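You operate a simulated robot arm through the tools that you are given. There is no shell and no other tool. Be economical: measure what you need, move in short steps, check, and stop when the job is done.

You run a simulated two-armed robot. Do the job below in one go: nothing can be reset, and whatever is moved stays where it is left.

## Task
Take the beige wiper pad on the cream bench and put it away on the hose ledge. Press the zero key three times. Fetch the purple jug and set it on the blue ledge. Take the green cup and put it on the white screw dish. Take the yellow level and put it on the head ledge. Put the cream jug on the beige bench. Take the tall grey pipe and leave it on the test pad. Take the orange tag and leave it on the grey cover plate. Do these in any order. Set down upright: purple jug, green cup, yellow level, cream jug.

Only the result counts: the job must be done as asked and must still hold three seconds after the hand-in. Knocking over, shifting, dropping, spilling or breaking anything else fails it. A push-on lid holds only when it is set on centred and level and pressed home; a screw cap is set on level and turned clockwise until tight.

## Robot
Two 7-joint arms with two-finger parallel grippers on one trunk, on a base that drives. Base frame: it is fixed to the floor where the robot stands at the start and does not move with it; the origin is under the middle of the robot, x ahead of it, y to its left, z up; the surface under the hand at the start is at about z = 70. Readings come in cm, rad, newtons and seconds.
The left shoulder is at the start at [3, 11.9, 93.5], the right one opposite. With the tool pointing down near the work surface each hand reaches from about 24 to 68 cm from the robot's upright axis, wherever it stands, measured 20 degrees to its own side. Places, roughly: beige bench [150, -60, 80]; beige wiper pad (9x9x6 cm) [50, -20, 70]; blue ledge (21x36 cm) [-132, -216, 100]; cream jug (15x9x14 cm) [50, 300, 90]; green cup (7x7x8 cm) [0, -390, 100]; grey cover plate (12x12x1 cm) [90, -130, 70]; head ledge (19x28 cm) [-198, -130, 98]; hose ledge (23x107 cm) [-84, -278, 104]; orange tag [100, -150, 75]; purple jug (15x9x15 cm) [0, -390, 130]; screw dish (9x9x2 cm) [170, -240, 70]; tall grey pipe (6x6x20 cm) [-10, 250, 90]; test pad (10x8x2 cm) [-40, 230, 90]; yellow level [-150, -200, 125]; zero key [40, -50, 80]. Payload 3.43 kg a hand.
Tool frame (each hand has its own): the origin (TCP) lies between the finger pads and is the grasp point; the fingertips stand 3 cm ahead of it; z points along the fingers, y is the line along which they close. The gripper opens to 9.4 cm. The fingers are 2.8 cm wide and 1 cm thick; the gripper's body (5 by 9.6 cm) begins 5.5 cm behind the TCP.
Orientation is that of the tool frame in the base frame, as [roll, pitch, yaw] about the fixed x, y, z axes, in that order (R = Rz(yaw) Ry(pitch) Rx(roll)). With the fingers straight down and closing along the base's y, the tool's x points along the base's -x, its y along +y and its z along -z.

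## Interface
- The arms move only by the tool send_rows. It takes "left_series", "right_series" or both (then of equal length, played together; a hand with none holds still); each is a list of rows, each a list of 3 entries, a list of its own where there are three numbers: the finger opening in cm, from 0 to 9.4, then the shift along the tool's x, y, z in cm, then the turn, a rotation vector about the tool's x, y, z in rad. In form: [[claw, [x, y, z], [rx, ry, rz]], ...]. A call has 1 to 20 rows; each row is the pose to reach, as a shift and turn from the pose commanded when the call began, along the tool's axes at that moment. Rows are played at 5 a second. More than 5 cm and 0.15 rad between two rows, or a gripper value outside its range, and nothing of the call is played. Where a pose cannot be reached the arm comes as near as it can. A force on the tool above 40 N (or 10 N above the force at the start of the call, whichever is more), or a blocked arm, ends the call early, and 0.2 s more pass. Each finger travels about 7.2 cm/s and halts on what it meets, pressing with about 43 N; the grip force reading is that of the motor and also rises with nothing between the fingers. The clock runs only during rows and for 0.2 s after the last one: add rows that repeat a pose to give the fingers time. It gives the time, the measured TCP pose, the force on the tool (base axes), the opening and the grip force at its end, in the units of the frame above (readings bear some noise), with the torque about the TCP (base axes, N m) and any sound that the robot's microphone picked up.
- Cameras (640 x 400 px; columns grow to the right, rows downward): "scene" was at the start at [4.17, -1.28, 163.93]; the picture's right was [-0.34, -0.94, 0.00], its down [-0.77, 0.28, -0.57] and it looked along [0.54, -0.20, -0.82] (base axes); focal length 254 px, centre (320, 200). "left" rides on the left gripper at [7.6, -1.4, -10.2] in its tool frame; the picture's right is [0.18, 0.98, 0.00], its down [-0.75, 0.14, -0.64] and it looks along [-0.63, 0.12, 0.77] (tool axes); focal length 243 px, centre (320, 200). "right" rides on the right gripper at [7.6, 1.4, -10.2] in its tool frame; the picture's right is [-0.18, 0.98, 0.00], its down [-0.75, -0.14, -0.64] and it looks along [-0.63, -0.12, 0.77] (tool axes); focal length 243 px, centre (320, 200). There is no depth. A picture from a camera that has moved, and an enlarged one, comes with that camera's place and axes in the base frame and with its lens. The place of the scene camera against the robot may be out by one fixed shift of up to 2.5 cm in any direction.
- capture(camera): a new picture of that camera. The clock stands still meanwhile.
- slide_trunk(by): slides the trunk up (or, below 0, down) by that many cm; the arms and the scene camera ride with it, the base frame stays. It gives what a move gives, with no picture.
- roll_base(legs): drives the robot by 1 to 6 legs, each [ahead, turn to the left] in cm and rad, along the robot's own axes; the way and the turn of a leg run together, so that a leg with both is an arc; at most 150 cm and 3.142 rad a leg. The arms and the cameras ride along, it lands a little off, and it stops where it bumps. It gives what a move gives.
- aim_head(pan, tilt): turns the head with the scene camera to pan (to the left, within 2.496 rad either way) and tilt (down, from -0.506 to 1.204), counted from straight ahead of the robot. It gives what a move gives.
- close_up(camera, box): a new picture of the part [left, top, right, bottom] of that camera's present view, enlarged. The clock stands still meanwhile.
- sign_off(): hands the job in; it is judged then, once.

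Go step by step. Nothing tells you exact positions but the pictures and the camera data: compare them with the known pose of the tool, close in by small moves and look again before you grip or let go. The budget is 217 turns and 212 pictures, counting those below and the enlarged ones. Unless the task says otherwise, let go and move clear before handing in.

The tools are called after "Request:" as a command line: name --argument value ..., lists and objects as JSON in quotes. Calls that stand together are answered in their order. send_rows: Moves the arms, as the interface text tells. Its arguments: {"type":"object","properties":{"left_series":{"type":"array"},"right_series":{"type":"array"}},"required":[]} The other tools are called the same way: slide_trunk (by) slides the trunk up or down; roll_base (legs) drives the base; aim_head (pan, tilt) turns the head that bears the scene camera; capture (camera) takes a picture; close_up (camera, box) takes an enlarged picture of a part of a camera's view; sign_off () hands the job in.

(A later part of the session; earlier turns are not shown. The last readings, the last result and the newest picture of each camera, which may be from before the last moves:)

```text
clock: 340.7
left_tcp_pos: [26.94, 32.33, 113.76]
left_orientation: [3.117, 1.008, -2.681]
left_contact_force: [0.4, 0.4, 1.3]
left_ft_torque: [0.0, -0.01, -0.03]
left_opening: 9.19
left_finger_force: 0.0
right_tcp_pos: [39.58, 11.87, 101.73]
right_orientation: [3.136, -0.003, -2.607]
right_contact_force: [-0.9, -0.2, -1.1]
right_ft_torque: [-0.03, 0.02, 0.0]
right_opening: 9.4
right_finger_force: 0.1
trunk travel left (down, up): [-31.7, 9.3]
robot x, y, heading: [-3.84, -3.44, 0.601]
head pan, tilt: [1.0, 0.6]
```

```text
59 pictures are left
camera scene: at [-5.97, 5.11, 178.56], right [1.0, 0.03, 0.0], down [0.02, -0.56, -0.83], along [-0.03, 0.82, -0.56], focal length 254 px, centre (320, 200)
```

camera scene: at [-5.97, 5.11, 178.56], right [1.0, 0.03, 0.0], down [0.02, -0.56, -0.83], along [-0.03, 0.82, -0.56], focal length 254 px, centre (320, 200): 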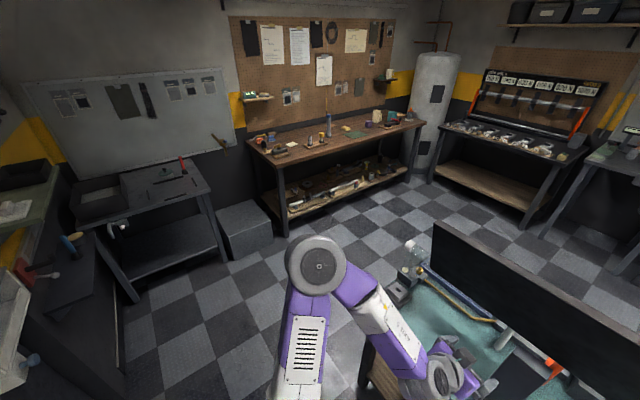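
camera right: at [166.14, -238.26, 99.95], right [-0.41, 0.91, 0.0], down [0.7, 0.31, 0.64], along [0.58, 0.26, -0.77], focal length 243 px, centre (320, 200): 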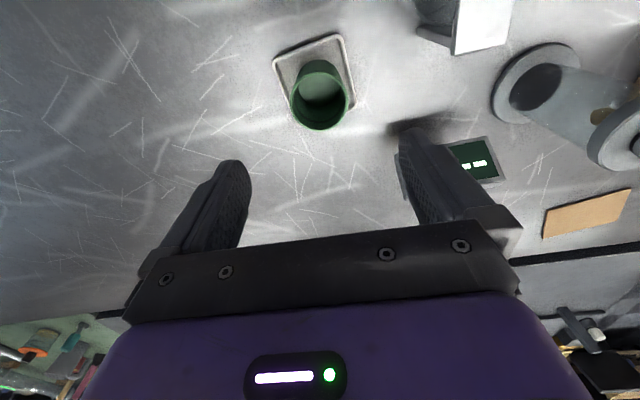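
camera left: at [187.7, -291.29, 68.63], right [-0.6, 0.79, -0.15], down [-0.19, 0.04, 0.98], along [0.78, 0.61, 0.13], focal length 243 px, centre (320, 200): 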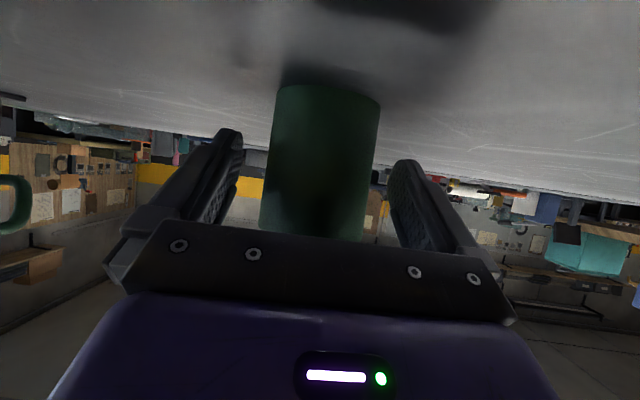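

Request:
roll_base --legs '[[0, 1.406], [108, 0], [0, -1.148], [109, 0], [0, 1.367]]'

Request:
aim_head --pan 0.0 --tilt 0.65

Request:
capture --camera "scene"

```text
clock: 361.2
left_tcp_pos: [-5.37, 206.01, 113.87]
left_orientation: [3.117, 1.011, -1.11]
left_contact_force: [0.1, -0.4, -0.4]
left_ft_torque: [0.0, -0.02, 0.02]
left_opening: 9.2
left_finger_force: 0.0
right_tcp_pos: [15.04, 218.39, 101.73]
right_orientation: [3.136, -0.003, -1.036]
right_contact_force: [0.8, 0.4, 0.2]
right_ft_torque: [-0.02, 0.03, 0.0]
right_opening: 9.39
right_finger_force: 0.1
trunk travel left (down, up): [-31.7, 9.3]
robot x, y, heading: [30.29, 175.45, 2.175]
head pan, tilt: [1.0, 0.6]
```

```text
clock: 362.5
left_tcp_pos: [-5.43, 205.98, 113.81]
left_orientation: [3.116, 1.005, -1.11]
left_contact_force: [-0.5, -0.4, -0.6]
left_ft_torque: [0.02, 0.0, 0.0]
left_opening: 9.21
left_finger_force: 0.1
right_tcp_pos: [14.97, 218.39, 101.66]
right_orientation: [3.136, -0.003, -1.036]
right_contact_force: [0.6, -0.4, -0.3]
right_ft_torque: [0.01, -0.02, 0.02]
right_opening: 9.41
right_finger_force: 0.0
trunk travel left (down, up): [-31.7, 9.3]
robot x, y, heading: [29.9, 175.22, 2.173]
head pan, tilt: [0.0, 0.649]
```

```text
58 pictures are left
camera scene: at [27.24, 181.1, 178.13], right [0.82, 0.57, 0.0], down [0.34, -0.5, -0.8], along [-0.45, 0.66, -0.6], focal length 254 px, centre (320, 200)
```

scene: 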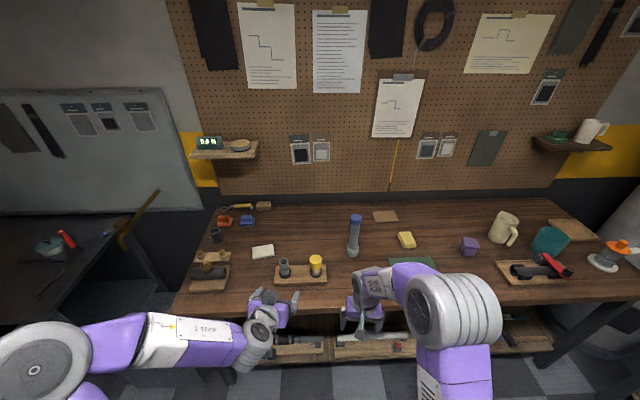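

Request:
close_up --camera "scene" --box '[180, 190, 400, 310]'

Request:
close_up --camera "scene" --box '[440, 190, 640, 310]'

```text
2.91 times, centred on (290, 250) of scene
camera zoom: at [27.24, 181.1, 178.13], right [0.82, 0.57, 0.0], down [0.34, -0.5, -0.8], along [-0.45, 0.66, -0.6], focal length 738 px, centre (407, 54)
```

zoom: 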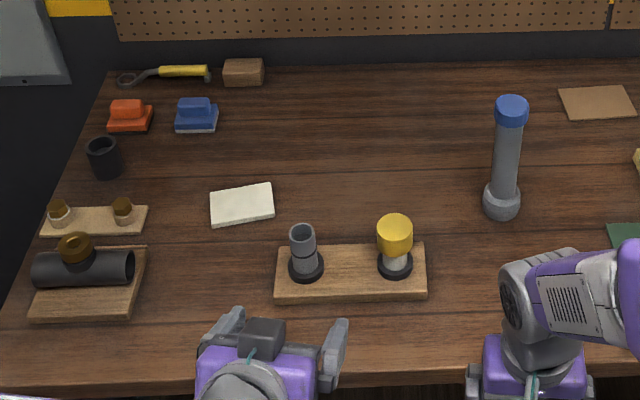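

```text
3.20 times, centred on (540, 250) of scene
camera zoom: at [27.24, 181.1, 178.13], right [0.82, 0.57, 0.0], down [0.34, -0.5, -0.8], along [-0.45, 0.66, -0.6], focal length 811 px, centre (-384, 40)
```

zoom: 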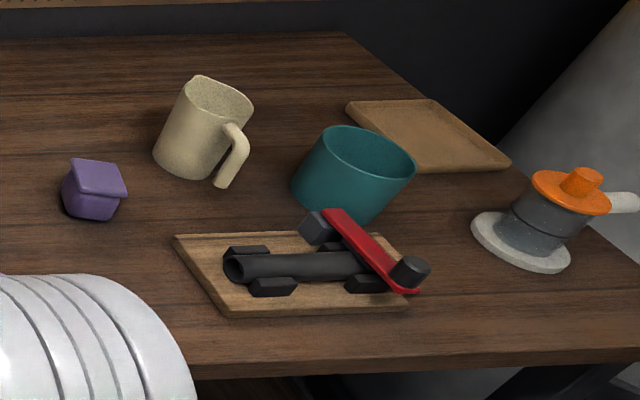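

Request:
slide_trunk --by 9

Request:
roll_base --legs '[[20, 0]]'

Request:
send_rows --right_series '[[7, [0.5, 0, 0], [0, -0.13, 0]], [7, [1, 0, 0], [0, -0.26, 0]], [7, [1.5, 0, 0], [0, -0.39, 0]], [7, [2, 0, 0], [0, -0.52, 0]], [7, [2, 0, 0], [0, -0.65, 0]], [7, [2, 0, 0], [0, -0.785, 0]]]'

Request:
capture --camera "right"

Request:
capture --camera "scene"

```text
clock: 363.8
left_tcp_pos: [-5.5, 206.02, 122.8]
left_orientation: [3.118, 1.007, -1.109]
left_contact_force: [0.8, 0.3, 1.1]
left_ft_torque: [-0.01, -0.01, 0.01]
left_opening: 9.2
left_finger_force: 0.1
right_tcp_pos: [14.95, 218.43, 110.72]
right_orientation: [3.137, 0.0, -1.037]
right_contact_force: [0.8, -0.8, -0.6]
right_ft_torque: [0.0, 0.03, 0.02]
right_opening: 9.39
right_finger_force: 0.2
trunk travel left (down, up): [-40.7, 0.3]
robot x, y, heading: [30.08, 175.36, 2.172]
head pan, tilt: [0.0, 0.649]
```

```text
clock: 365.4
left_tcp_pos: [-17.11, 222.61, 122.8]
left_orientation: [3.117, 1.009, -1.107]
left_contact_force: [0.4, 0.0, -0.8]
left_ft_torque: [0.0, 0.03, -0.03]
left_opening: 9.22
left_finger_force: 0.0
right_tcp_pos: [3.4, 235.2, 110.74]
right_orientation: [3.136, -0.003, -1.035]
right_contact_force: [1.0, 0.5, 0.2]
right_ft_torque: [0.06, 0.02, -0.01]
right_opening: 9.41
right_finger_force: 0.0
trunk travel left (down, up): [-40.7, 0.3]
robot x, y, heading: [18.39, 191.94, 2.178]
head pan, tilt: [0.0, 0.649]
```

```text
clock: 366.8
left_tcp_pos: [-16.94, 222.61, 122.9]
left_orientation: [3.118, 1.009, -1.109]
left_contact_force: [-0.4, -0.7, -0.2]
left_ft_torque: [0.0, 0.02, 0.0]
left_opening: 9.19
left_finger_force: 0.1
right_tcp_pos: [4.4, 233.44, 110.77]
right_orientation: [3.135, 0.788, -1.037]
right_contact_force: [-0.5, 0.6, -0.1]
right_ft_torque: [0.02, 0.0, 0.0]
right_opening: 7.01
right_finger_force: 0.0
trunk travel left (down, up): [-40.7, 0.3]
robot x, y, heading: [18.75, 191.6, 2.175]
head pan, tilt: [0.0, 0.649]
```

```text
55 pictures are left
camera right: at [9.55, 221.95, 112.55], right [-0.91, -0.39, 0.13], down [0.09, 0.14, 0.99], along [-0.4, 0.91, -0.09], focal length 243 px, centre (320, 200)
```

right: 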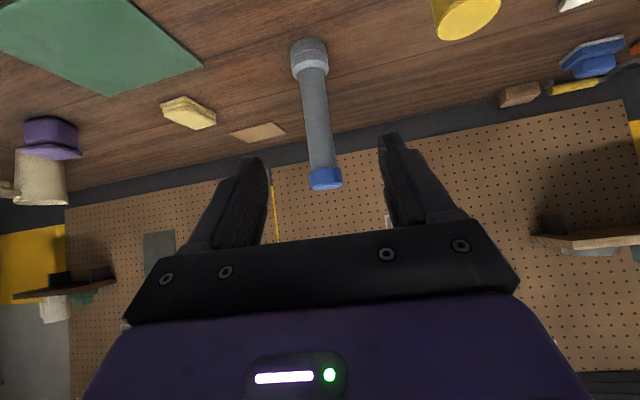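

```text
54 pictures are left
camera scene: at [15.64, 197.8, 187.13], right [0.82, 0.57, 0.0], down [0.34, -0.5, -0.8], along [-0.45, 0.66, -0.6], focal length 254 px, centre (320, 200)
```

scene: 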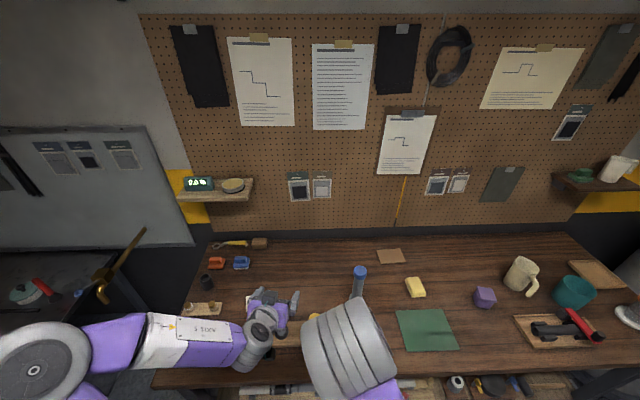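

Request:
send_rows --right_series '[[8, [3.5, -0.6, 3.5], [0, 0, 0]], [8, [7, -1.2, 7], [0, 0, 0]], [8, [4, -1.2, 10.1], [0, 0, 0]], [8, [1, -1.2, 13.2], [0, 0, 0]], [8, [-2, -1.2, 16.3], [0, 0, 0]]]'

Request:
capture --camera "right"

```text
clock: 368.0
left_tcp_pos: [-17.05, 222.7, 122.79]
left_orientation: [3.117, 1.007, -1.108]
left_contact_force: [0.4, 1.1, 0.7]
left_ft_torque: [0.03, 0.01, 0.02]
left_opening: 9.19
left_finger_force: 0.1
right_tcp_pos: [-1.48, 245.34, 100.54]
right_orientation: [3.134, 0.783, -1.042]
right_contact_force: [-0.1, 0.1, 0.2]
right_ft_torque: [0.01, 0.01, -0.01]
right_opening: 8.02
right_finger_force: 0.1
trunk travel left (down, up): [-40.7, 0.3]
robot x, y, heading: [18.42, 191.92, 2.177]
head pan, tilt: [0.0, 0.649]
```

```text
53 pictures are left
camera right: at [3.73, 233.83, 102.45], right [-0.91, -0.39, 0.13], down [0.08, 0.14, 0.99], along [-0.4, 0.91, -0.1], focal length 243 px, centre (320, 200)
```

right: 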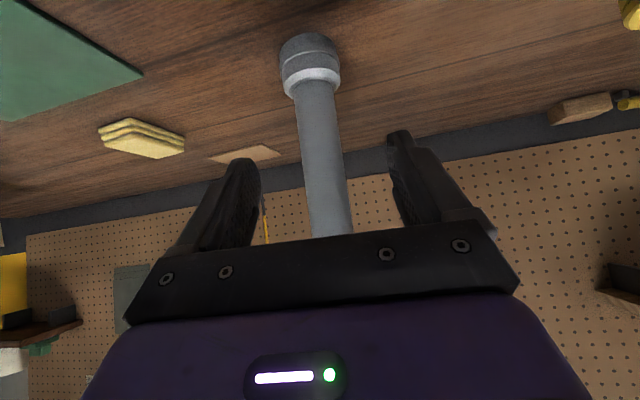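

Request:
send_rows --right_series '[[8, [-2, 0, 2], [0, 0, 0]], [8, [-4, 0, 4], [0, 0, 0]], [8, [-6, -0.1, 6], [0, 0, 0]], [6, [-6, -0.1, 6], [0, 0, 0]], [4, [-6, -0.1, 6], [0, 0, 0]], [2.5, [-6, -0.1, 6], [0, 0, 0]], [2, [-6, -0.1, 6], [0, 0, 0]], [2, [-6, -0.1, 6], [0, 0, 0]]]'

Request:
capture --camera "right"

```text
clock: 369.8
left_tcp_pos: [-16.98, 222.82, 122.79]
left_orientation: [3.116, 1.008, -1.107]
left_contact_force: [-1.0, 0.2, -0.7]
left_ft_torque: [-0.02, 0.04, -0.04]
left_opening: 9.2
left_finger_force: 0.0
right_tcp_pos: [-5.46, 252.53, 100.68]
right_orientation: [3.136, 0.785, -1.039]
right_contact_force: [0.7, 0.8, 0.5]
right_ft_torque: [0.08, -0.05, -0.01]
right_opening: 4.03
right_finger_force: 42.7
trunk travel left (down, up): [-40.7, 0.3]
robot x, y, heading: [18.54, 192.04, 2.176]
head pan, tilt: [0.0, 0.649]
```

```text
52 pictures are left
camera right: at [-0.23, 240.94, 102.46], right [-0.91, -0.39, 0.13], down [0.08, 0.14, 0.99], along [-0.4, 0.91, -0.1], focal length 243 px, centre (320, 200)
```

right: 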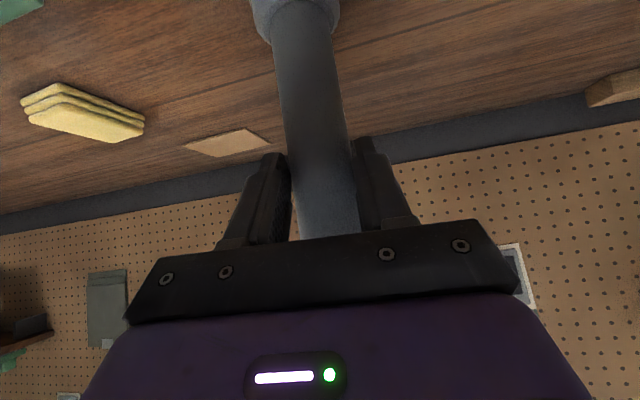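

Request:
send_rows --right_series '[[1.5, [-1, 0, -1], [0, 0, 0]], [1.5, [-3.5, 0, -3.5], [0, 0, 0]], [1.5, [-6.5, 0, -6.5], [0, 0, 0]], [1.5, [-9.5, 0, -9.5], [0, 0, 0]], [1.5, [-12.5, 0, -12.5], [0, 0, 0]], [1.5, [-11, 0, -16.5], [0, 0, 0]], [1.5, [-8.5, 0, -20], [0, 0, 0]], [1.5, [-5.5, 0, -23], [0, 0, 0]]]'

Request:
capture --camera "scene"

```text
clock: 371.6
left_tcp_pos: [-16.98, 222.58, 122.77]
left_orientation: [3.117, 1.008, -1.109]
left_contact_force: [0.0, -0.6, 0.3]
left_ft_torque: [0.0, -0.02, 0.01]
left_opening: 9.2
left_finger_force: 0.1
right_tcp_pos: [0.98, 242.07, 120.67]
right_orientation: [3.135, 0.786, -1.041]
right_contact_force: [0.7, 0.5, -1.8]
right_ft_torque: [-0.03, -0.02, 0.03]
right_opening: 4.03
right_finger_force: 42.5
trunk travel left (down, up): [-40.7, 0.3]
robot x, y, heading: [18.42, 191.86, 2.174]
head pan, tilt: [0.0, 0.649]
```

```text
51 pictures are left
camera scene: at [15.76, 197.74, 187.14], right [0.82, 0.57, 0.0], down [0.34, -0.5, -0.8], along [-0.45, 0.66, -0.6], focal length 254 px, centre (320, 200)
```

scene: 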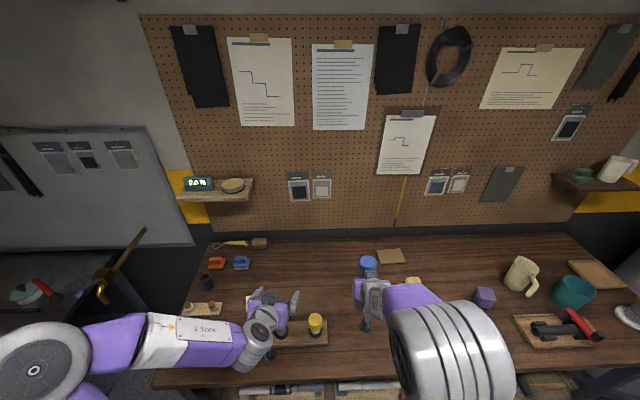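

Request:
roll_base --legs '[[0, 0.58]]'

Request:
capture --camera "right"

Request:
capture --camera "left"

```text
clock: 373.6
left_tcp_pos: [-28.0, 197.91, 122.78]
left_orientation: [3.117, 1.009, -0.521]
left_contact_force: [0.2, -0.3, 0.3]
left_ft_torque: [-0.05, -0.01, 0.02]
left_opening: 9.23
left_finger_force: 0.0
right_tcp_pos: [-23.79, 223.98, 120.6]
right_orientation: [3.134, 0.784, -0.454]
right_contact_force: [1.0, -0.2, -2.7]
right_ft_torque: [-0.01, -0.07, 0.0]
right_opening: 4.02
right_finger_force: 43.2
trunk travel left (down, up): [-40.7, 0.3]
robot x, y, heading: [18.2, 192.03, 2.756]
head pan, tilt: [0.0, 0.649]
```

```text
50 pictures are left
camera right: at [-13.13, 217.29, 122.54], right [-0.54, -0.83, 0.13], down [-0.01, 0.17, 0.99], along [-0.84, 0.54, -0.1], focal length 243 px, centre (320, 200)
```

right: 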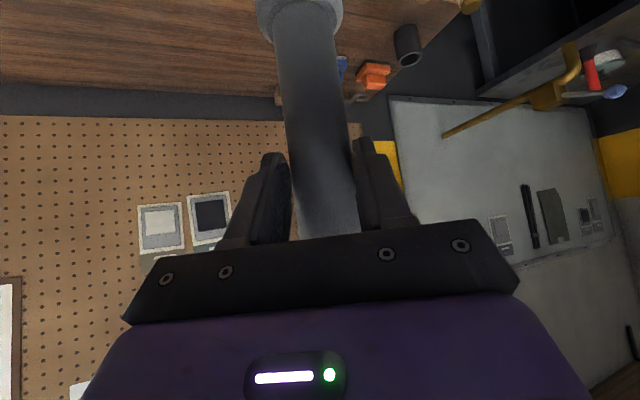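

```text
49 pictures are left
camera left: at [-16.25, 192.99, 121.68], right [-0.39, -0.91, -0.14], down [0.06, -0.18, 0.98], along [-0.92, 0.37, 0.13], focal length 243 px, centre (320, 200)
```

left: 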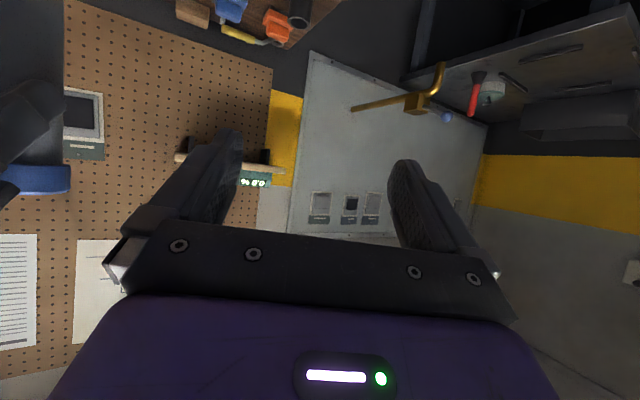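

Request:
send_rows --left_series '[[9.2, [0, 0, -1], [0, 0.14, 0]], [9.2, [0, 0, -2], [0, 0.28, 0]], [9.2, [0, 0, -3], [0, 0.42, 0]], [9.2, [0, 0, -3], [0, 0.56, 0]], [9.2, [0, 0, -3], [0, 0.7, 0]], [9.2, [0, 0, -3], [0, 0.84, 0]], [9.2, [0, 0, -3], [0, 0.97, 0]]]'

Request:
capture --camera "left"

Request:
capture --camera "scene"

```text
clock: 375.2
left_tcp_pos: [-25.86, 196.91, 124.34]
left_orientation: [3.129, 0.036, -0.502]
left_contact_force: [-0.4, 0.9, 0.8]
left_ft_torque: [-0.01, -0.02, -0.01]
left_opening: 9.2
left_finger_force: 0.1
right_tcp_pos: [-24.05, 223.94, 120.63]
right_orientation: [3.134, 0.781, -0.454]
right_contact_force: [-0.4, -0.6, -2.7]
right_ft_torque: [-0.02, -0.04, -0.01]
right_opening: 4.02
right_finger_force: 42.8
trunk travel left (down, up): [-40.7, 0.3]
robot x, y, heading: [18.56, 192.14, 2.756]
head pan, tilt: [0.0, 0.649]
```

```text
48 pictures are left
camera left: at [-18.2, 194.24, 134.18], right [-0.31, -0.95, 0.01], down [-0.7, 0.24, 0.67], along [-0.64, 0.21, -0.74], focal length 243 px, centre (320, 200)
```

left: 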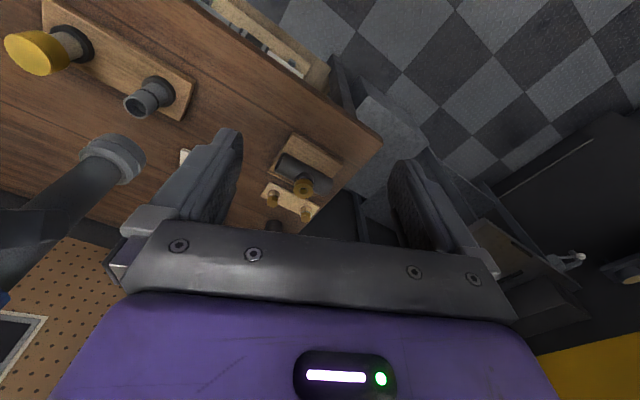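

```text
47 pictures are left
camera scene: at [13.5, 195.37, 187.12], right [0.37, 0.93, 0.0], down [0.56, -0.22, -0.8], along [-0.74, 0.29, -0.61], focal length 254 px, centre (320, 200)
```

scene: 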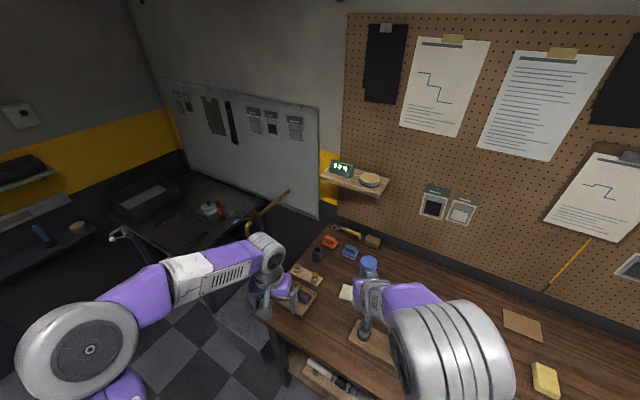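

Request:
send_rows --left_series '[[9.2, [0, 4, 0], [0, 0, 0]], [9.2, [0, 8, 0], [0, 0, 0]], [9.2, [0, 11, 0], [0, 0, 0]]]'

Request:
capture --camera "left"

```text
clock: 376.0
left_tcp_pos: [-31.42, 186.83, 124.72]
left_orientation: [3.129, 0.037, -0.506]
left_contact_force: [-0.2, -0.7, -0.6]
left_ft_torque: [0.01, 0.0, 0.03]
left_opening: 9.22
left_finger_force: 0.0
right_tcp_pos: [-23.89, 223.94, 120.71]
right_orientation: [3.137, 0.784, -0.453]
right_contact_force: [0.1, -0.7, -2.8]
right_ft_torque: [-0.02, -0.06, 0.02]
right_opening: 3.98
right_finger_force: 42.9
trunk travel left (down, up): [-40.7, 0.3]
robot x, y, heading: [18.12, 191.9, 2.762]
head pan, tilt: [0.0, 0.649]
```

```text
46 pictures are left
camera left: at [-23.71, 184.37, 134.6], right [-0.31, -0.95, 0.0], down [-0.7, 0.23, 0.67], along [-0.64, 0.21, -0.74], focal length 243 px, centre (320, 200)
```

left: 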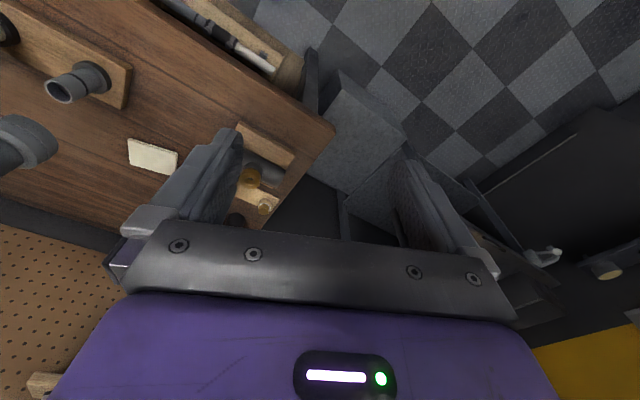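

Request:
send_rows --right_series '[[1.5, [-2.8, 0.75, 2.8], [0, 0, 0]], [1.5, [-5.6, 1.5, 5.6], [0, 0, 0]], [1.5, [-8.4, 2.25, 8.4], [0, 0, 0]], [1.5, [-11.25, 3, 11.2], [0, 0, 0]], [1.5, [-8.3, 3, 14.2], [0, 0, 0]], [1.5, [-5.3, 3, 17.2], [0, 0, 0]], [1.5, [-3, 3, 19.5], [0, 0, 0]]]'

Request:
capture --camera "left"

Request:
capture --camera "right"

```text
clock: 377.6
left_tcp_pos: [-31.51, 187.02, 124.83]
left_orientation: [3.129, 0.04, -0.504]
left_contact_force: [-1.1, -0.6, 0.5]
left_ft_torque: [0.01, 0.0, 0.0]
left_opening: 9.18
left_finger_force: 0.1
right_tcp_pos: [-39.61, 228.07, 108.93]
right_orientation: [3.136, 0.784, -0.455]
right_contact_force: [0.1, 0.7, -1.9]
right_ft_torque: [-0.02, -0.07, 0.0]
right_opening: 3.99
right_finger_force: 42.7
trunk travel left (down, up): [-40.7, 0.3]
robot x, y, heading: [18.3, 191.74, 2.766]
head pan, tilt: [0.0, 0.649]
```

```text
45 pictures are left
camera left: at [-23.73, 184.47, 134.58], right [-0.31, -0.95, 0.01], down [-0.7, 0.23, 0.67], along [-0.64, 0.21, -0.74], focal length 243 px, centre (320, 200)
```

left: 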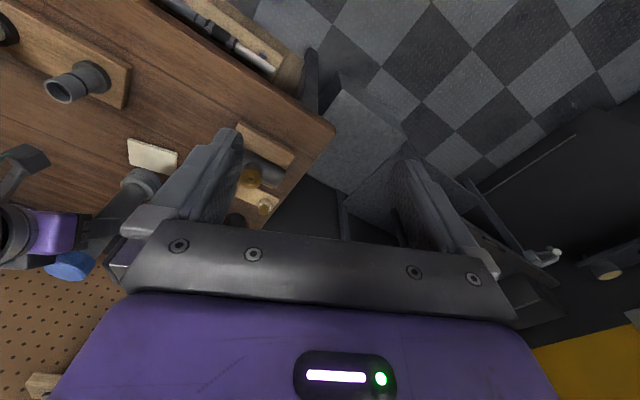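

```text
44 pictures are left
camera right: at [-28.85, 221.35, 110.73], right [-0.54, -0.83, 0.14], down [-0.01, 0.17, 0.99], along [-0.84, 0.54, -0.1], focal length 243 px, centre (320, 200)
```

right: 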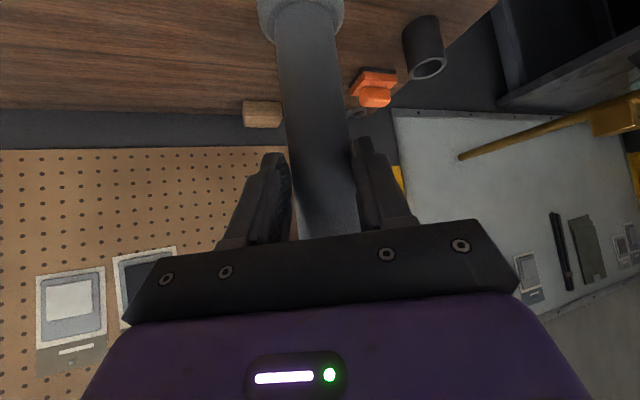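

Request:
send_rows --right_series '[[1.5, [2, 0, 2], [0, 0, 0]], [1.5, [3.4, 0, 3.4], [0, 0, 0]], [1.5, [3.8, 0, 3.8], [0, 0, 0]], [1.5, [4.1, 0, 4.1], [0, 0, 0]], [1.5, [4.4, 0, 4.4], [0, 0, 0]], [1.5, [4.7, 0, 4.7], [0, 0, 0]], [1.5, [5, 0, 5], [0, 0, 0]], [1.5, [5.3, 0, 5.3], [0, 0, 0]]]'

Request:
close_up --camera "left" --box '[0, 60, 260, 300]'

```text
clock: 379.4
left_tcp_pos: [-31.4, 186.8, 124.69]
left_orientation: [3.128, 0.038, -0.503]
left_contact_force: [-0.8, 0.0, -0.9]
left_ft_torque: [0.01, -0.02, 0.02]
left_opening: 9.2
left_finger_force: 0.0
right_tcp_pos: [-39.5, 228.18, 101.71]
right_orientation: [3.136, 0.789, -0.455]
right_contact_force: [2.9, -1.0, 7.2]
right_ft_torque: [0.13, -0.32, -0.03]
right_opening: 4.01
right_finger_force: 43.0
trunk travel left (down, up): [-40.7, 0.3]
robot x, y, heading: [18.37, 191.99, 2.761]
head pan, tilt: [0.0, 0.649]
```

```text
1.67 times, centred on (130, 180) of left
camera zoom: at [-23.58, 184.4, 134.64], right [-0.31, -0.95, 0.01], down [-0.7, 0.23, 0.67], along [-0.64, 0.21, -0.74], focal length 404 px, centre (637, 233)
```

zoom: 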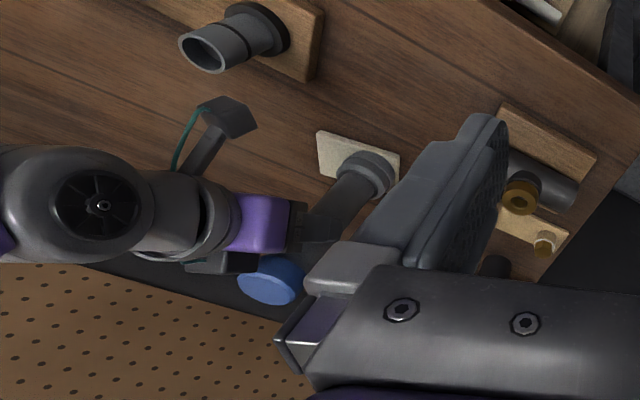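

Request:
send_rows --right_series '[[4, [-0.2, 0, -0.2], [0, 0, 0]], [5, [-0.2, 0, -0.2], [0, 0, 0]], [6.5, [-0.2, 0, -0.2], [0, 0, 0]], [8, [-0.2, 0, -0.2], [0, 0, 0]], [8, [-0.2, 0, -0.2], [0, 0, 0]]]'

Request:
close_up --camera "left" --box '[0, 60, 260, 300]'

```text
clock: 380.6
left_tcp_pos: [-31.34, 186.9, 124.71]
left_orientation: [3.129, 0.039, -0.503]
left_contact_force: [-0.2, 0.7, -0.3]
left_ft_torque: [-0.01, -0.01, 0.02]
left_opening: 9.19
left_finger_force: 0.0
right_tcp_pos: [-39.55, 228.19, 101.71]
right_orientation: [3.135, 0.784, -0.454]
right_contact_force: [0.4, -0.5, 0.2]
right_ft_torque: [0.03, 0.0, 0.02]
right_opening: 7.99
right_finger_force: 0.1
trunk travel left (down, up): [-40.7, 0.3]
robot x, y, heading: [18.34, 191.86, 2.763]
head pan, tilt: [0.0, 0.649]
```

```text
1.67 times, centred on (130, 180) of left
camera zoom: at [-23.68, 184.45, 134.6], right [-0.31, -0.95, 0.01], down [-0.7, 0.23, 0.67], along [-0.64, 0.21, -0.74], focal length 404 px, centre (637, 233)
```

zoom: 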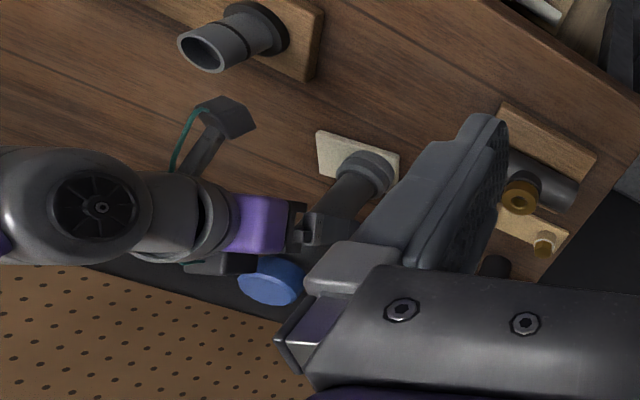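

Request:
send_rows --right_series '[[8, [1.4, 0, -1.4], [0, 0, 0]], [8, [4, 0, -4], [0, 0, 0]], [8, [7, 0, -7], [0, 0, 0]], [8, [10, 0, -10], [0, 0, 0]], [8, [8.5, 0, -13.5], [0, 0, 0]], [8, [6, 0, -17], [0, 0, 0]], [8, [4, 0, -20], [0, 0, 0]]]'

Request:
capture --camera "scene"

```text
clock: 382.2
left_tcp_pos: [-31.28, 186.9, 124.72]
left_orientation: [3.129, 0.036, -0.502]
left_contact_force: [0.2, -0.2, -0.4]
left_ft_torque: [0.01, 0.0, -0.01]
left_opening: 9.2
left_finger_force: 0.1
right_tcp_pos: [-24.38, 220.78, 113.38]
right_orientation: [3.136, 0.782, -0.453]
right_contact_force: [0.2, 0.4, 0.8]
right_ft_torque: [0.0, -0.04, -0.01]
right_opening: 7.98
right_finger_force: 0.1
trunk travel left (down, up): [-40.7, 0.3]
robot x, y, heading: [18.62, 191.58, 2.76]
head pan, tilt: [0.0, 0.649]
```

```text
41 pictures are left
camera scene: at [13.73, 195.25, 187.14], right [0.37, 0.93, 0.0], down [0.56, -0.22, -0.8], along [-0.74, 0.3, -0.6], focal length 254 px, centre (320, 200)
```

scene: 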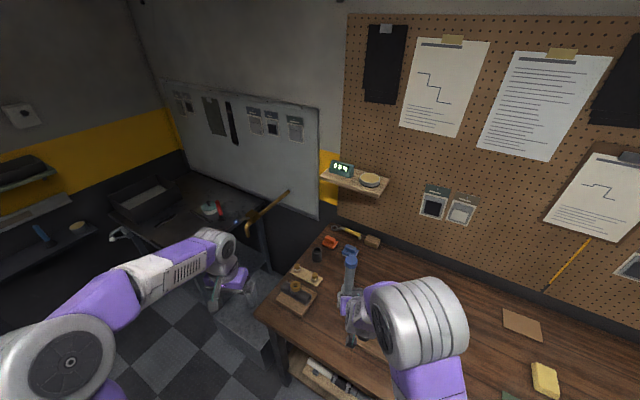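

Request:
roll_base --legs '[[-25, 0], [0, -2.1], [108, 0], [0, 2.02]]'

Request:
capture --camera "scene"

```text
clock: 398.9
left_tcp_pos: [75.13, 245.69, 124.86]
left_orientation: [3.129, 0.038, -0.578]
left_contact_force: [-0.4, 0.2, -0.2]
left_ft_torque: [0.02, 0.02, 0.0]
left_opening: 9.19
left_finger_force: 0.1
right_tcp_pos: [84.68, 278.99, 113.34]
right_orientation: [3.134, 0.784, -0.53]
right_contact_force: [-0.2, -0.3, -0.4]
right_ft_torque: [0.0, 0.0, 0.01]
right_opening: 7.99
right_finger_force: 0.1
trunk travel left (down, up): [-40.7, 0.3]
robot x, y, heading: [125.64, 246.99, 2.688]
head pan, tilt: [0.0, 0.649]
```

```text
40 pictures are left
camera scene: at [120.53, 250.66, 187.13], right [0.44, 0.9, 0.0], down [0.54, -0.27, -0.8], along [-0.72, 0.35, -0.6], focal length 254 px, centre (320, 200)
```

scene: 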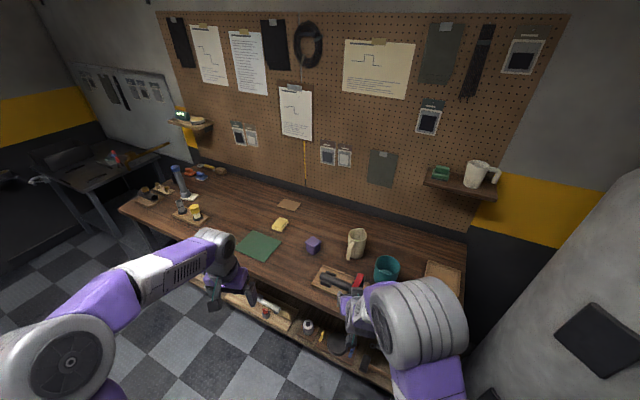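

Request:
close_up --camera "scene" --box '[290, 200, 450, 310]'

Request:
capture --camera "right"

```text
3.64 times, centred on (370, 255) of scene
camera zoom: at [120.53, 250.66, 187.13], right [0.44, 0.9, 0.0], down [0.54, -0.27, -0.8], along [-0.72, 0.35, -0.6], focal length 922 px, centre (138, 0)
```

zoom: 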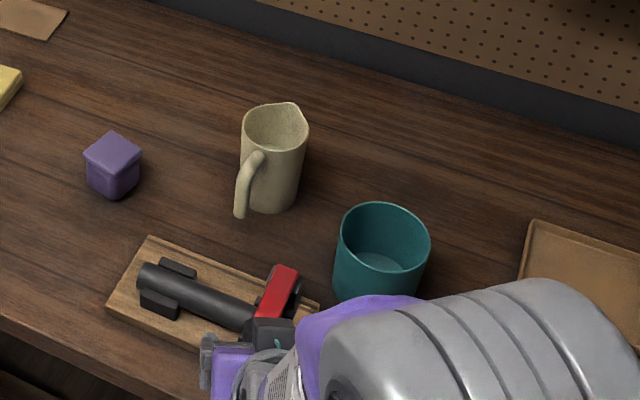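

```text
38 pictures are left
camera right: at [94.75, 271.53, 115.29], right [-0.61, -0.78, 0.13], down [0.0, 0.17, 0.99], along [-0.8, 0.6, -0.1], focal length 243 px, centre (320, 200)
```

right: 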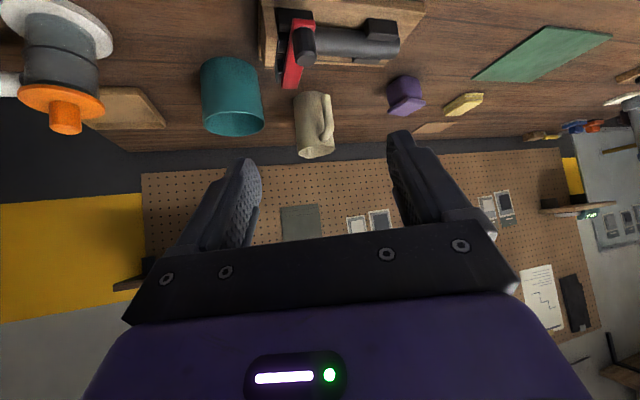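

Request:
roll_base --legs '[[0, 0.46], [46, 0], [0, -0.99]]'

Request:
capture --camera "right"

```text
clock: 405.6
left_tcp_pos: [34.91, 272.24, 124.76]
left_orientation: [3.129, 0.038, -1.139]
left_contact_force: [0.0, 0.1, 0.1]
left_ft_torque: [0.0, -0.04, 0.0]
left_opening: 9.19
left_finger_force: 0.0
right_tcp_pos: [60.67, 295.44, 113.43]
right_orientation: [3.133, 0.782, -1.087]
right_contact_force: [-1.3, 0.7, -0.7]
right_ft_torque: [-0.03, 0.0, -0.03]
right_opening: 8.0
right_finger_force: 0.1
trunk travel left (down, up): [-40.7, 0.3]
robot x, y, heading: [77.85, 246.44, 2.126]
head pan, tilt: [0.0, 0.649]
```

```text
37 pictures are left
camera right: at [65.23, 283.64, 115.28], right [-0.93, -0.34, 0.13], down [0.09, 0.14, 0.99], along [-0.36, 0.93, -0.1], focal length 243 px, centre (320, 200)
```

right: 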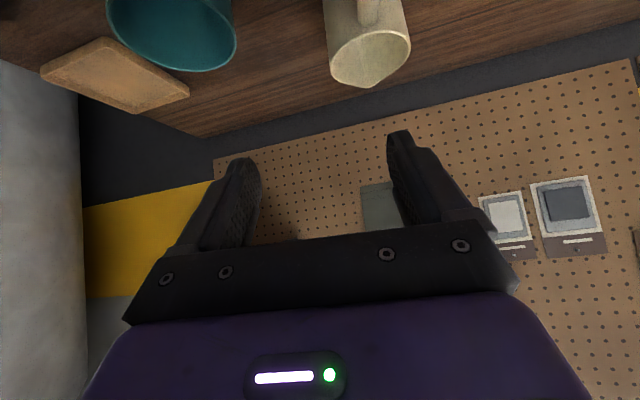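

Request:
send_rows --right_series '[[8, [3.6, 0.8, 0.2], [-0.04, 0, -0.04]], [8, [7.3, 1.7, 0.5], [-0.08, 0, -0.08]], [8, [11, 2.56, 0.8], [-0.113, 0, -0.113]], [8, [11, 2.56, 0.8], [-0.113, 0, -0.113]]]'

Request:
capture --camera "right"

```text
clock: 406.6
left_tcp_pos: [34.99, 272.19, 124.75]
left_orientation: [3.129, 0.039, -1.139]
left_contact_force: [-0.4, -0.2, -0.2]
left_ft_torque: [-0.01, 0.0, -0.01]
left_opening: 9.2
left_finger_force: 0.0
right_tcp_pos: [61.71, 287.62, 105.06]
right_orientation: [3.135, 0.783, -0.93]
right_contact_force: [0.5, -0.1, 0.5]
right_ft_torque: [-0.02, 0.02, 0.02]
right_opening: 8.0
right_finger_force: 0.0
trunk travel left (down, up): [-40.7, 0.3]
robot x, y, heading: [78.0, 246.58, 2.124]
head pan, tilt: [0.0, 0.649]
```

```text
36 pictures are left
camera right: at [68.21, 276.81, 106.85], right [-0.86, -0.49, 0.14], down [0.07, 0.15, 0.99], along [-0.5, 0.86, -0.1], focal length 243 px, centre (320, 200)
```

right: 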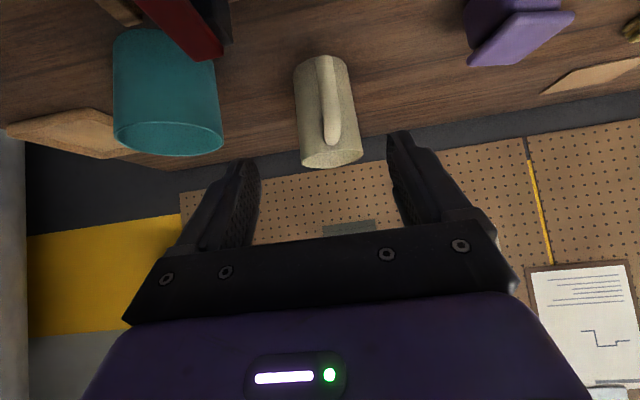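

Request:
send_rows --right_series '[[7, [0, 0.5, 2.5], [0, 0, 0]], [7, [0, 0.5, 5.5], [0, 0, 0]], [7, [0, 0.5, 8.5], [0, 0, 0]]]'

Request:
capture --camera "right"

```text
clock: 407.4
left_tcp_pos: [34.83, 272.28, 124.83]
left_orientation: [3.129, 0.039, -1.138]
left_contact_force: [0.4, -0.1, 1.1]
left_ft_torque: [0.01, 0.0, 0.0]
left_opening: 9.2
left_finger_force: 0.0
right_tcp_pos: [57.51, 292.36, 98.88]
right_orientation: [3.134, 0.782, -0.929]
right_contact_force: [0.4, 0.5, 0.4]
right_ft_torque: [0.03, 0.02, 0.0]
right_opening: 6.99
right_finger_force: 0.1
trunk travel left (down, up): [-40.7, 0.3]
robot x, y, heading: [78.39, 246.49, 2.13]
head pan, tilt: [0.0, 0.649]
```

```text
35 pictures are left
camera right: at [64.0, 281.49, 100.61], right [-0.86, -0.49, 0.13], down [0.07, 0.15, 0.99], along [-0.5, 0.86, -0.1], focal length 243 px, centre (320, 200)
```

right: 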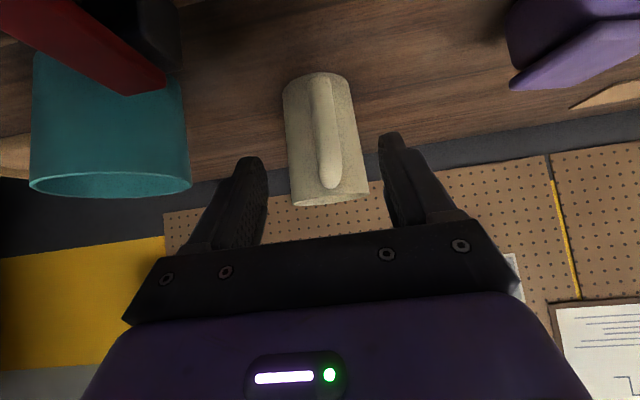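

Request:
send_rows --right_series '[[7, [0, 0.2, 1.5], [0, 0, 0]], [7, [0, 0.2, 3], [0, 0, 0]], [7, [0, 0.2, 4.5], [0, 0, 0]]]'

Request:
capture --camera "right"

```text
clock: 408.2
left_tcp_pos: [34.87, 272.21, 124.72]
left_orientation: [3.129, 0.039, -1.137]
left_contact_force: [1.3, 0.0, -0.2]
left_ft_torque: [0.01, 0.0, -0.02]
left_opening: 9.23
left_finger_force: 0.1
right_tcp_pos: [55.6, 294.74, 95.8]
right_orientation: [3.133, 0.784, -0.929]
right_contact_force: [-0.1, -0.4, -1.0]
right_ft_torque: [-0.02, 0.01, 0.0]
right_opening: 7.04
right_finger_force: 0.1
trunk travel left (down, up): [-40.7, 0.3]
robot x, y, heading: [77.54, 246.6, 2.128]
head pan, tilt: [0.0, 0.649]
```

```text
34 pictures are left
camera right: at [62.09, 283.88, 97.66], right [-0.86, -0.49, 0.13], down [0.07, 0.15, 0.99], along [-0.5, 0.86, -0.1], focal length 243 px, centre (320, 200)
```

right: 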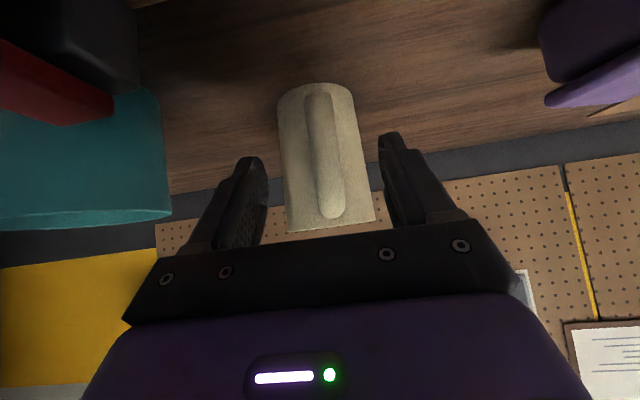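

Request:
send_rows --right_series '[[7, [0, 0.2, 1], [0, 0, 0]], [7, [0, 0.2, 1.9], [0, 0, 0]], [5, [0, 0.2, 1.9], [0, 0, 0]], [3, [0, 0.2, 1.9], [0, 0, 0]], [1, [0, 0.2, 1.9], [0, 0, 0]], [0.5, [0, 0.2, 1.9], [0, 0, 0]], [0.5, [0, 0.2, 1.9], [0, 0, 0]]]'

Request:
capture --camera "right"

```text
clock: 409.8
left_tcp_pos: [34.82, 272.24, 124.8]
left_orientation: [3.13, 0.038, -1.139]
left_contact_force: [-0.4, 0.3, 0.0]
left_ft_torque: [-0.02, 0.01, -0.02]
left_opening: 9.18
left_finger_force: 0.1
right_tcp_pos: [54.59, 295.66, 94.62]
right_orientation: [3.134, 0.784, -0.931]
right_contact_force: [-0.1, -0.2, -0.1]
right_ft_torque: [0.04, -0.08, 0.0]
right_opening: 1.89
right_finger_force: 43.0
trunk travel left (down, up): [-40.7, 0.3]
robot x, y, heading: [77.86, 246.42, 2.123]
head pan, tilt: [0.0, 0.649]
```

```text
33 pictures are left
camera right: at [61.06, 284.78, 96.41], right [-0.86, -0.49, 0.13], down [0.07, 0.15, 0.99], along [-0.5, 0.86, -0.1], focal length 243 px, centre (320, 200)
```

right: 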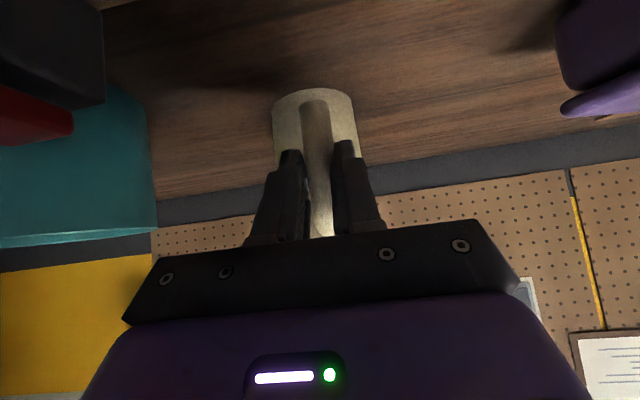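

Request:
send_rows --right_series '[[0, [-0.7, 0, -0.7], [0, 0, 0]], [0, [-2.5, 0, -2.5], [0, 0, 0]], [0, [-5.5, 0, -5.5], [0, 0, 0]], [0, [-8.5, 0, -8.5], [0, 0, 0]], [0, [-11.5, 0, -11.5], [0, 0, 0]], [0, [-10, 0, -15.5], [0, 0, 0]], [0, [-7.5, 0, -19], [0, 0, 0]], [0, [-5, 0, -22], [0, 0, 0]]]'

Request:
capture --camera "scene"

```text
clock: 411.6
left_tcp_pos: [34.93, 272.12, 124.83]
left_orientation: [3.126, 0.039, -1.137]
left_contact_force: [0.1, -0.9, 0.7]
left_ft_torque: [0.03, 0.04, 0.01]
left_opening: 9.21
left_finger_force: 0.2
right_tcp_pos: [61.85, 285.96, 113.73]
right_orientation: [3.135, 0.786, -0.931]
right_contact_force: [0.3, -0.5, -3.2]
right_ft_torque: [-0.25, -0.18, 0.03]
right_opening: 1.86
right_finger_force: 43.1
trunk travel left (down, up): [-40.7, 0.3]
robot x, y, heading: [77.95, 246.66, 2.128]
head pan, tilt: [0.0, 0.649]
```

```text
32 pictures are left
camera scene: at [75.56, 252.57, 187.14], right [0.85, 0.53, 0.0], down [0.32, -0.51, -0.8], along [-0.42, 0.68, -0.6], focal length 254 px, centre (320, 200)
```

scene: 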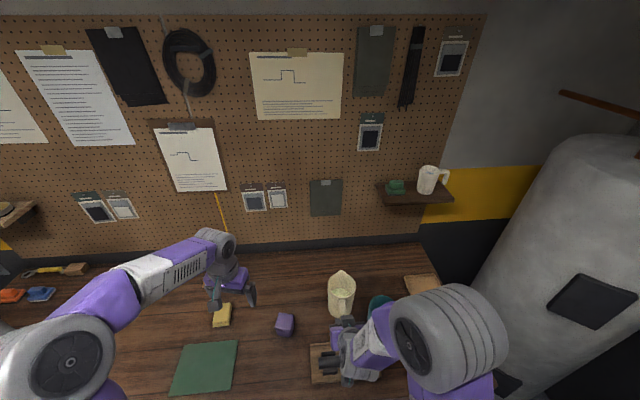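

Request:
roll_base --legs '[[-25, 0], [0, -3.03], [130, 0], [0, 0]]'

Request:
capture --camera "scene"

```text
clock: 426.9
left_tcp_pos: [218.96, 108.44, 124.83]
left_orientation: [3.128, 0.038, 2.155]
left_contact_force: [0.0, 0.4, 0.1]
left_ft_torque: [-0.02, 0.01, -0.01]
left_opening: 9.22
left_finger_force: 0.0
right_tcp_pos: [194.55, 90.59, 113.8]
right_orientation: [3.136, 0.785, 2.361]
right_contact_force: [0.4, 0.6, -3.1]
right_ft_torque: [0.22, 0.2, 0.0]
right_opening: 1.88
right_finger_force: 43.4
trunk travel left (down, up): [-40.7, 0.3]
robot x, y, heading: [172.49, 126.98, -0.863]
head pan, tilt: [0.0, 0.649]
```

```text
31 pictures are left
camera scene: at [176.48, 123.96, 187.13], right [-0.76, -0.65, 0.0], down [-0.39, 0.46, -0.8], along [0.52, -0.61, -0.6], focal length 254 px, centre (320, 200)
```

scene: 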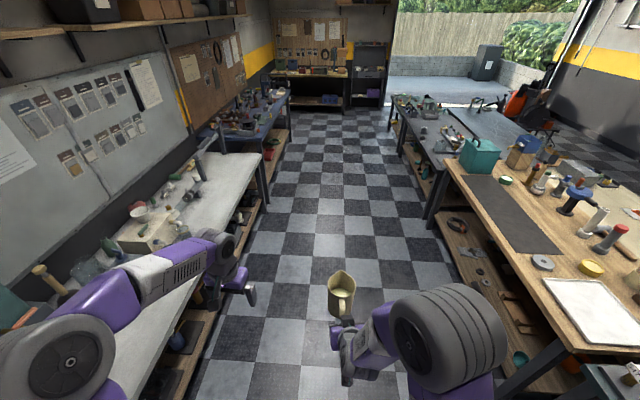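

Request:
close_up --camera "scene" --box '[440, 130, 640, 340]'

Request:
roll_base --legs '[[110, 0], [0, -1.62]]'

Request:
aim_head --pan 0.0 --tilt 0.75

Request:
capture --camera "scene"

```text
1.90 times, centred on (540, 235) of scene
camera zoom: at [176.48, 123.96, 187.13], right [-0.76, -0.65, 0.0], down [-0.39, 0.46, -0.8], along [0.52, -0.61, -0.6], focal length 483 px, centre (-99, 133)
```

zoom: 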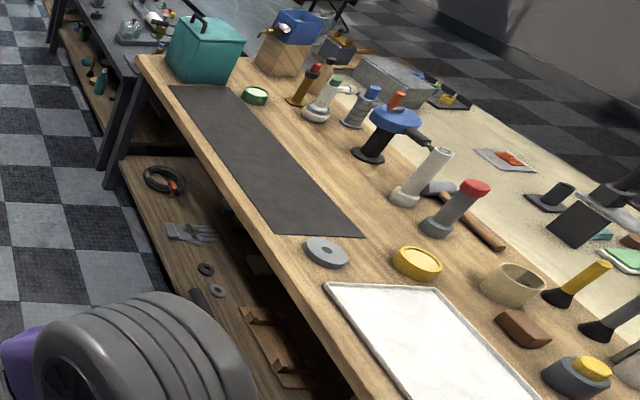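

```text
clock: 436.3
left_tcp_pos: [221.2, -2.55, 124.74]
left_orientation: [3.128, 0.04, 0.541]
left_contact_force: [-1.1, 0.7, 0.7]
left_ft_torque: [-0.01, 0.02, 0.0]
left_opening: 9.2
left_finger_force: 0.1
right_tcp_pos: [204.57, 22.69, 113.79]
right_orientation: [3.134, 0.785, 0.747]
right_contact_force: [0.7, -0.9, -3.3]
right_ft_torque: [0.19, -0.26, -0.01]
right_opening: 1.88
right_finger_force: 42.9
trunk travel left (down, up): [-40.7, 0.3]
robot x, y, heading: [241.91, 43.3, -2.481]
head pan, tilt: [0.0, 0.649]
```

```text
clock: 437.0
left_tcp_pos: [221.28, -2.47, 124.76]
left_orientation: [3.129, 0.038, 0.54]
left_contact_force: [-0.8, 0.4, -0.5]
left_ft_torque: [0.01, 0.0, 0.02]
left_opening: 9.21
left_finger_force: 0.1
right_tcp_pos: [204.66, 22.65, 113.78]
right_orientation: [3.135, 0.783, 0.748]
right_contact_force: [1.0, -0.2, -3.7]
right_ft_torque: [0.19, -0.26, 0.0]
right_opening: 1.88
right_finger_force: 43.0
trunk travel left (down, up): [-40.7, 0.3]
robot x, y, heading: [242.05, 42.94, -2.476]
head pan, tilt: [0.0, 0.75]
```

```text
29 pictures are left
camera scene: at [238.16, 41.06, 186.27], right [-0.62, 0.79, 0.0], down [0.54, 0.42, -0.73], along [-0.58, -0.45, -0.68], focal length 254 px, centre (320, 200)
```

scene: 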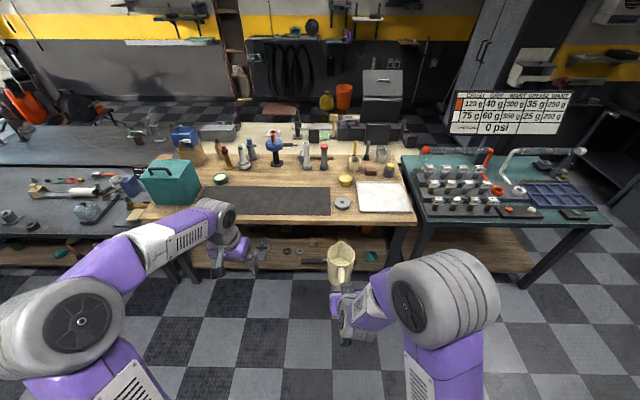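

Request:
close_up --camera "scene" --box '[190, 130, 420, 235]'

```text
2.78 times, centred on (305, 182) of scene
camera zoom: at [238.16, 41.06, 186.27], right [-0.62, 0.79, 0.0], down [0.54, 0.42, -0.73], along [-0.58, -0.45, -0.68], focal length 706 px, centre (362, 249)
```

zoom: 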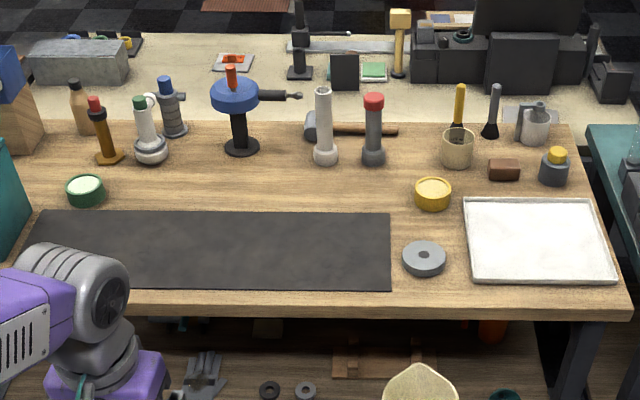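

Request:
roll_base --legs '[[0, 0.2], [70, 0]]'

Request:
capture --camera "scene"

```text
clock: 441.6
left_tcp_pos: [184.93, -59.68, 124.77]
left_orientation: [3.13, 0.038, 0.748]
left_contact_force: [-0.2, 0.4, 0.1]
left_ft_torque: [-0.01, 0.0, 0.0]
left_opening: 9.2
left_finger_force: 0.0
right_tcp_pos: [163.58, -38.45, 113.75]
right_orientation: [3.135, 0.784, 0.954]
right_contact_force: [0.8, 0.3, -3.5]
right_ft_torque: [0.25, -0.2, 0.0]
right_opening: 1.88
right_finger_force: 43.0
trunk travel left (down, up): [-40.7, 0.3]
robot x, y, heading: [195.74, -10.77, -2.272]
head pan, tilt: [0.0, 0.75]
```

```text
27 pictures are left
camera scene: at [192.93, -13.64, 186.27], right [-0.76, 0.64, 0.0], down [0.44, 0.52, -0.73], along [-0.47, -0.56, -0.68], focal length 254 px, centre (320, 200)
```

scene: 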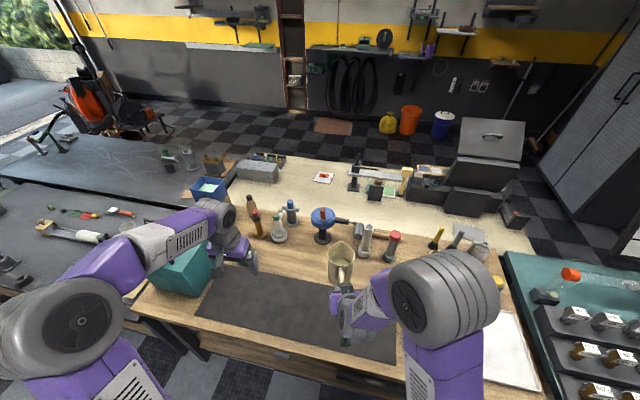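

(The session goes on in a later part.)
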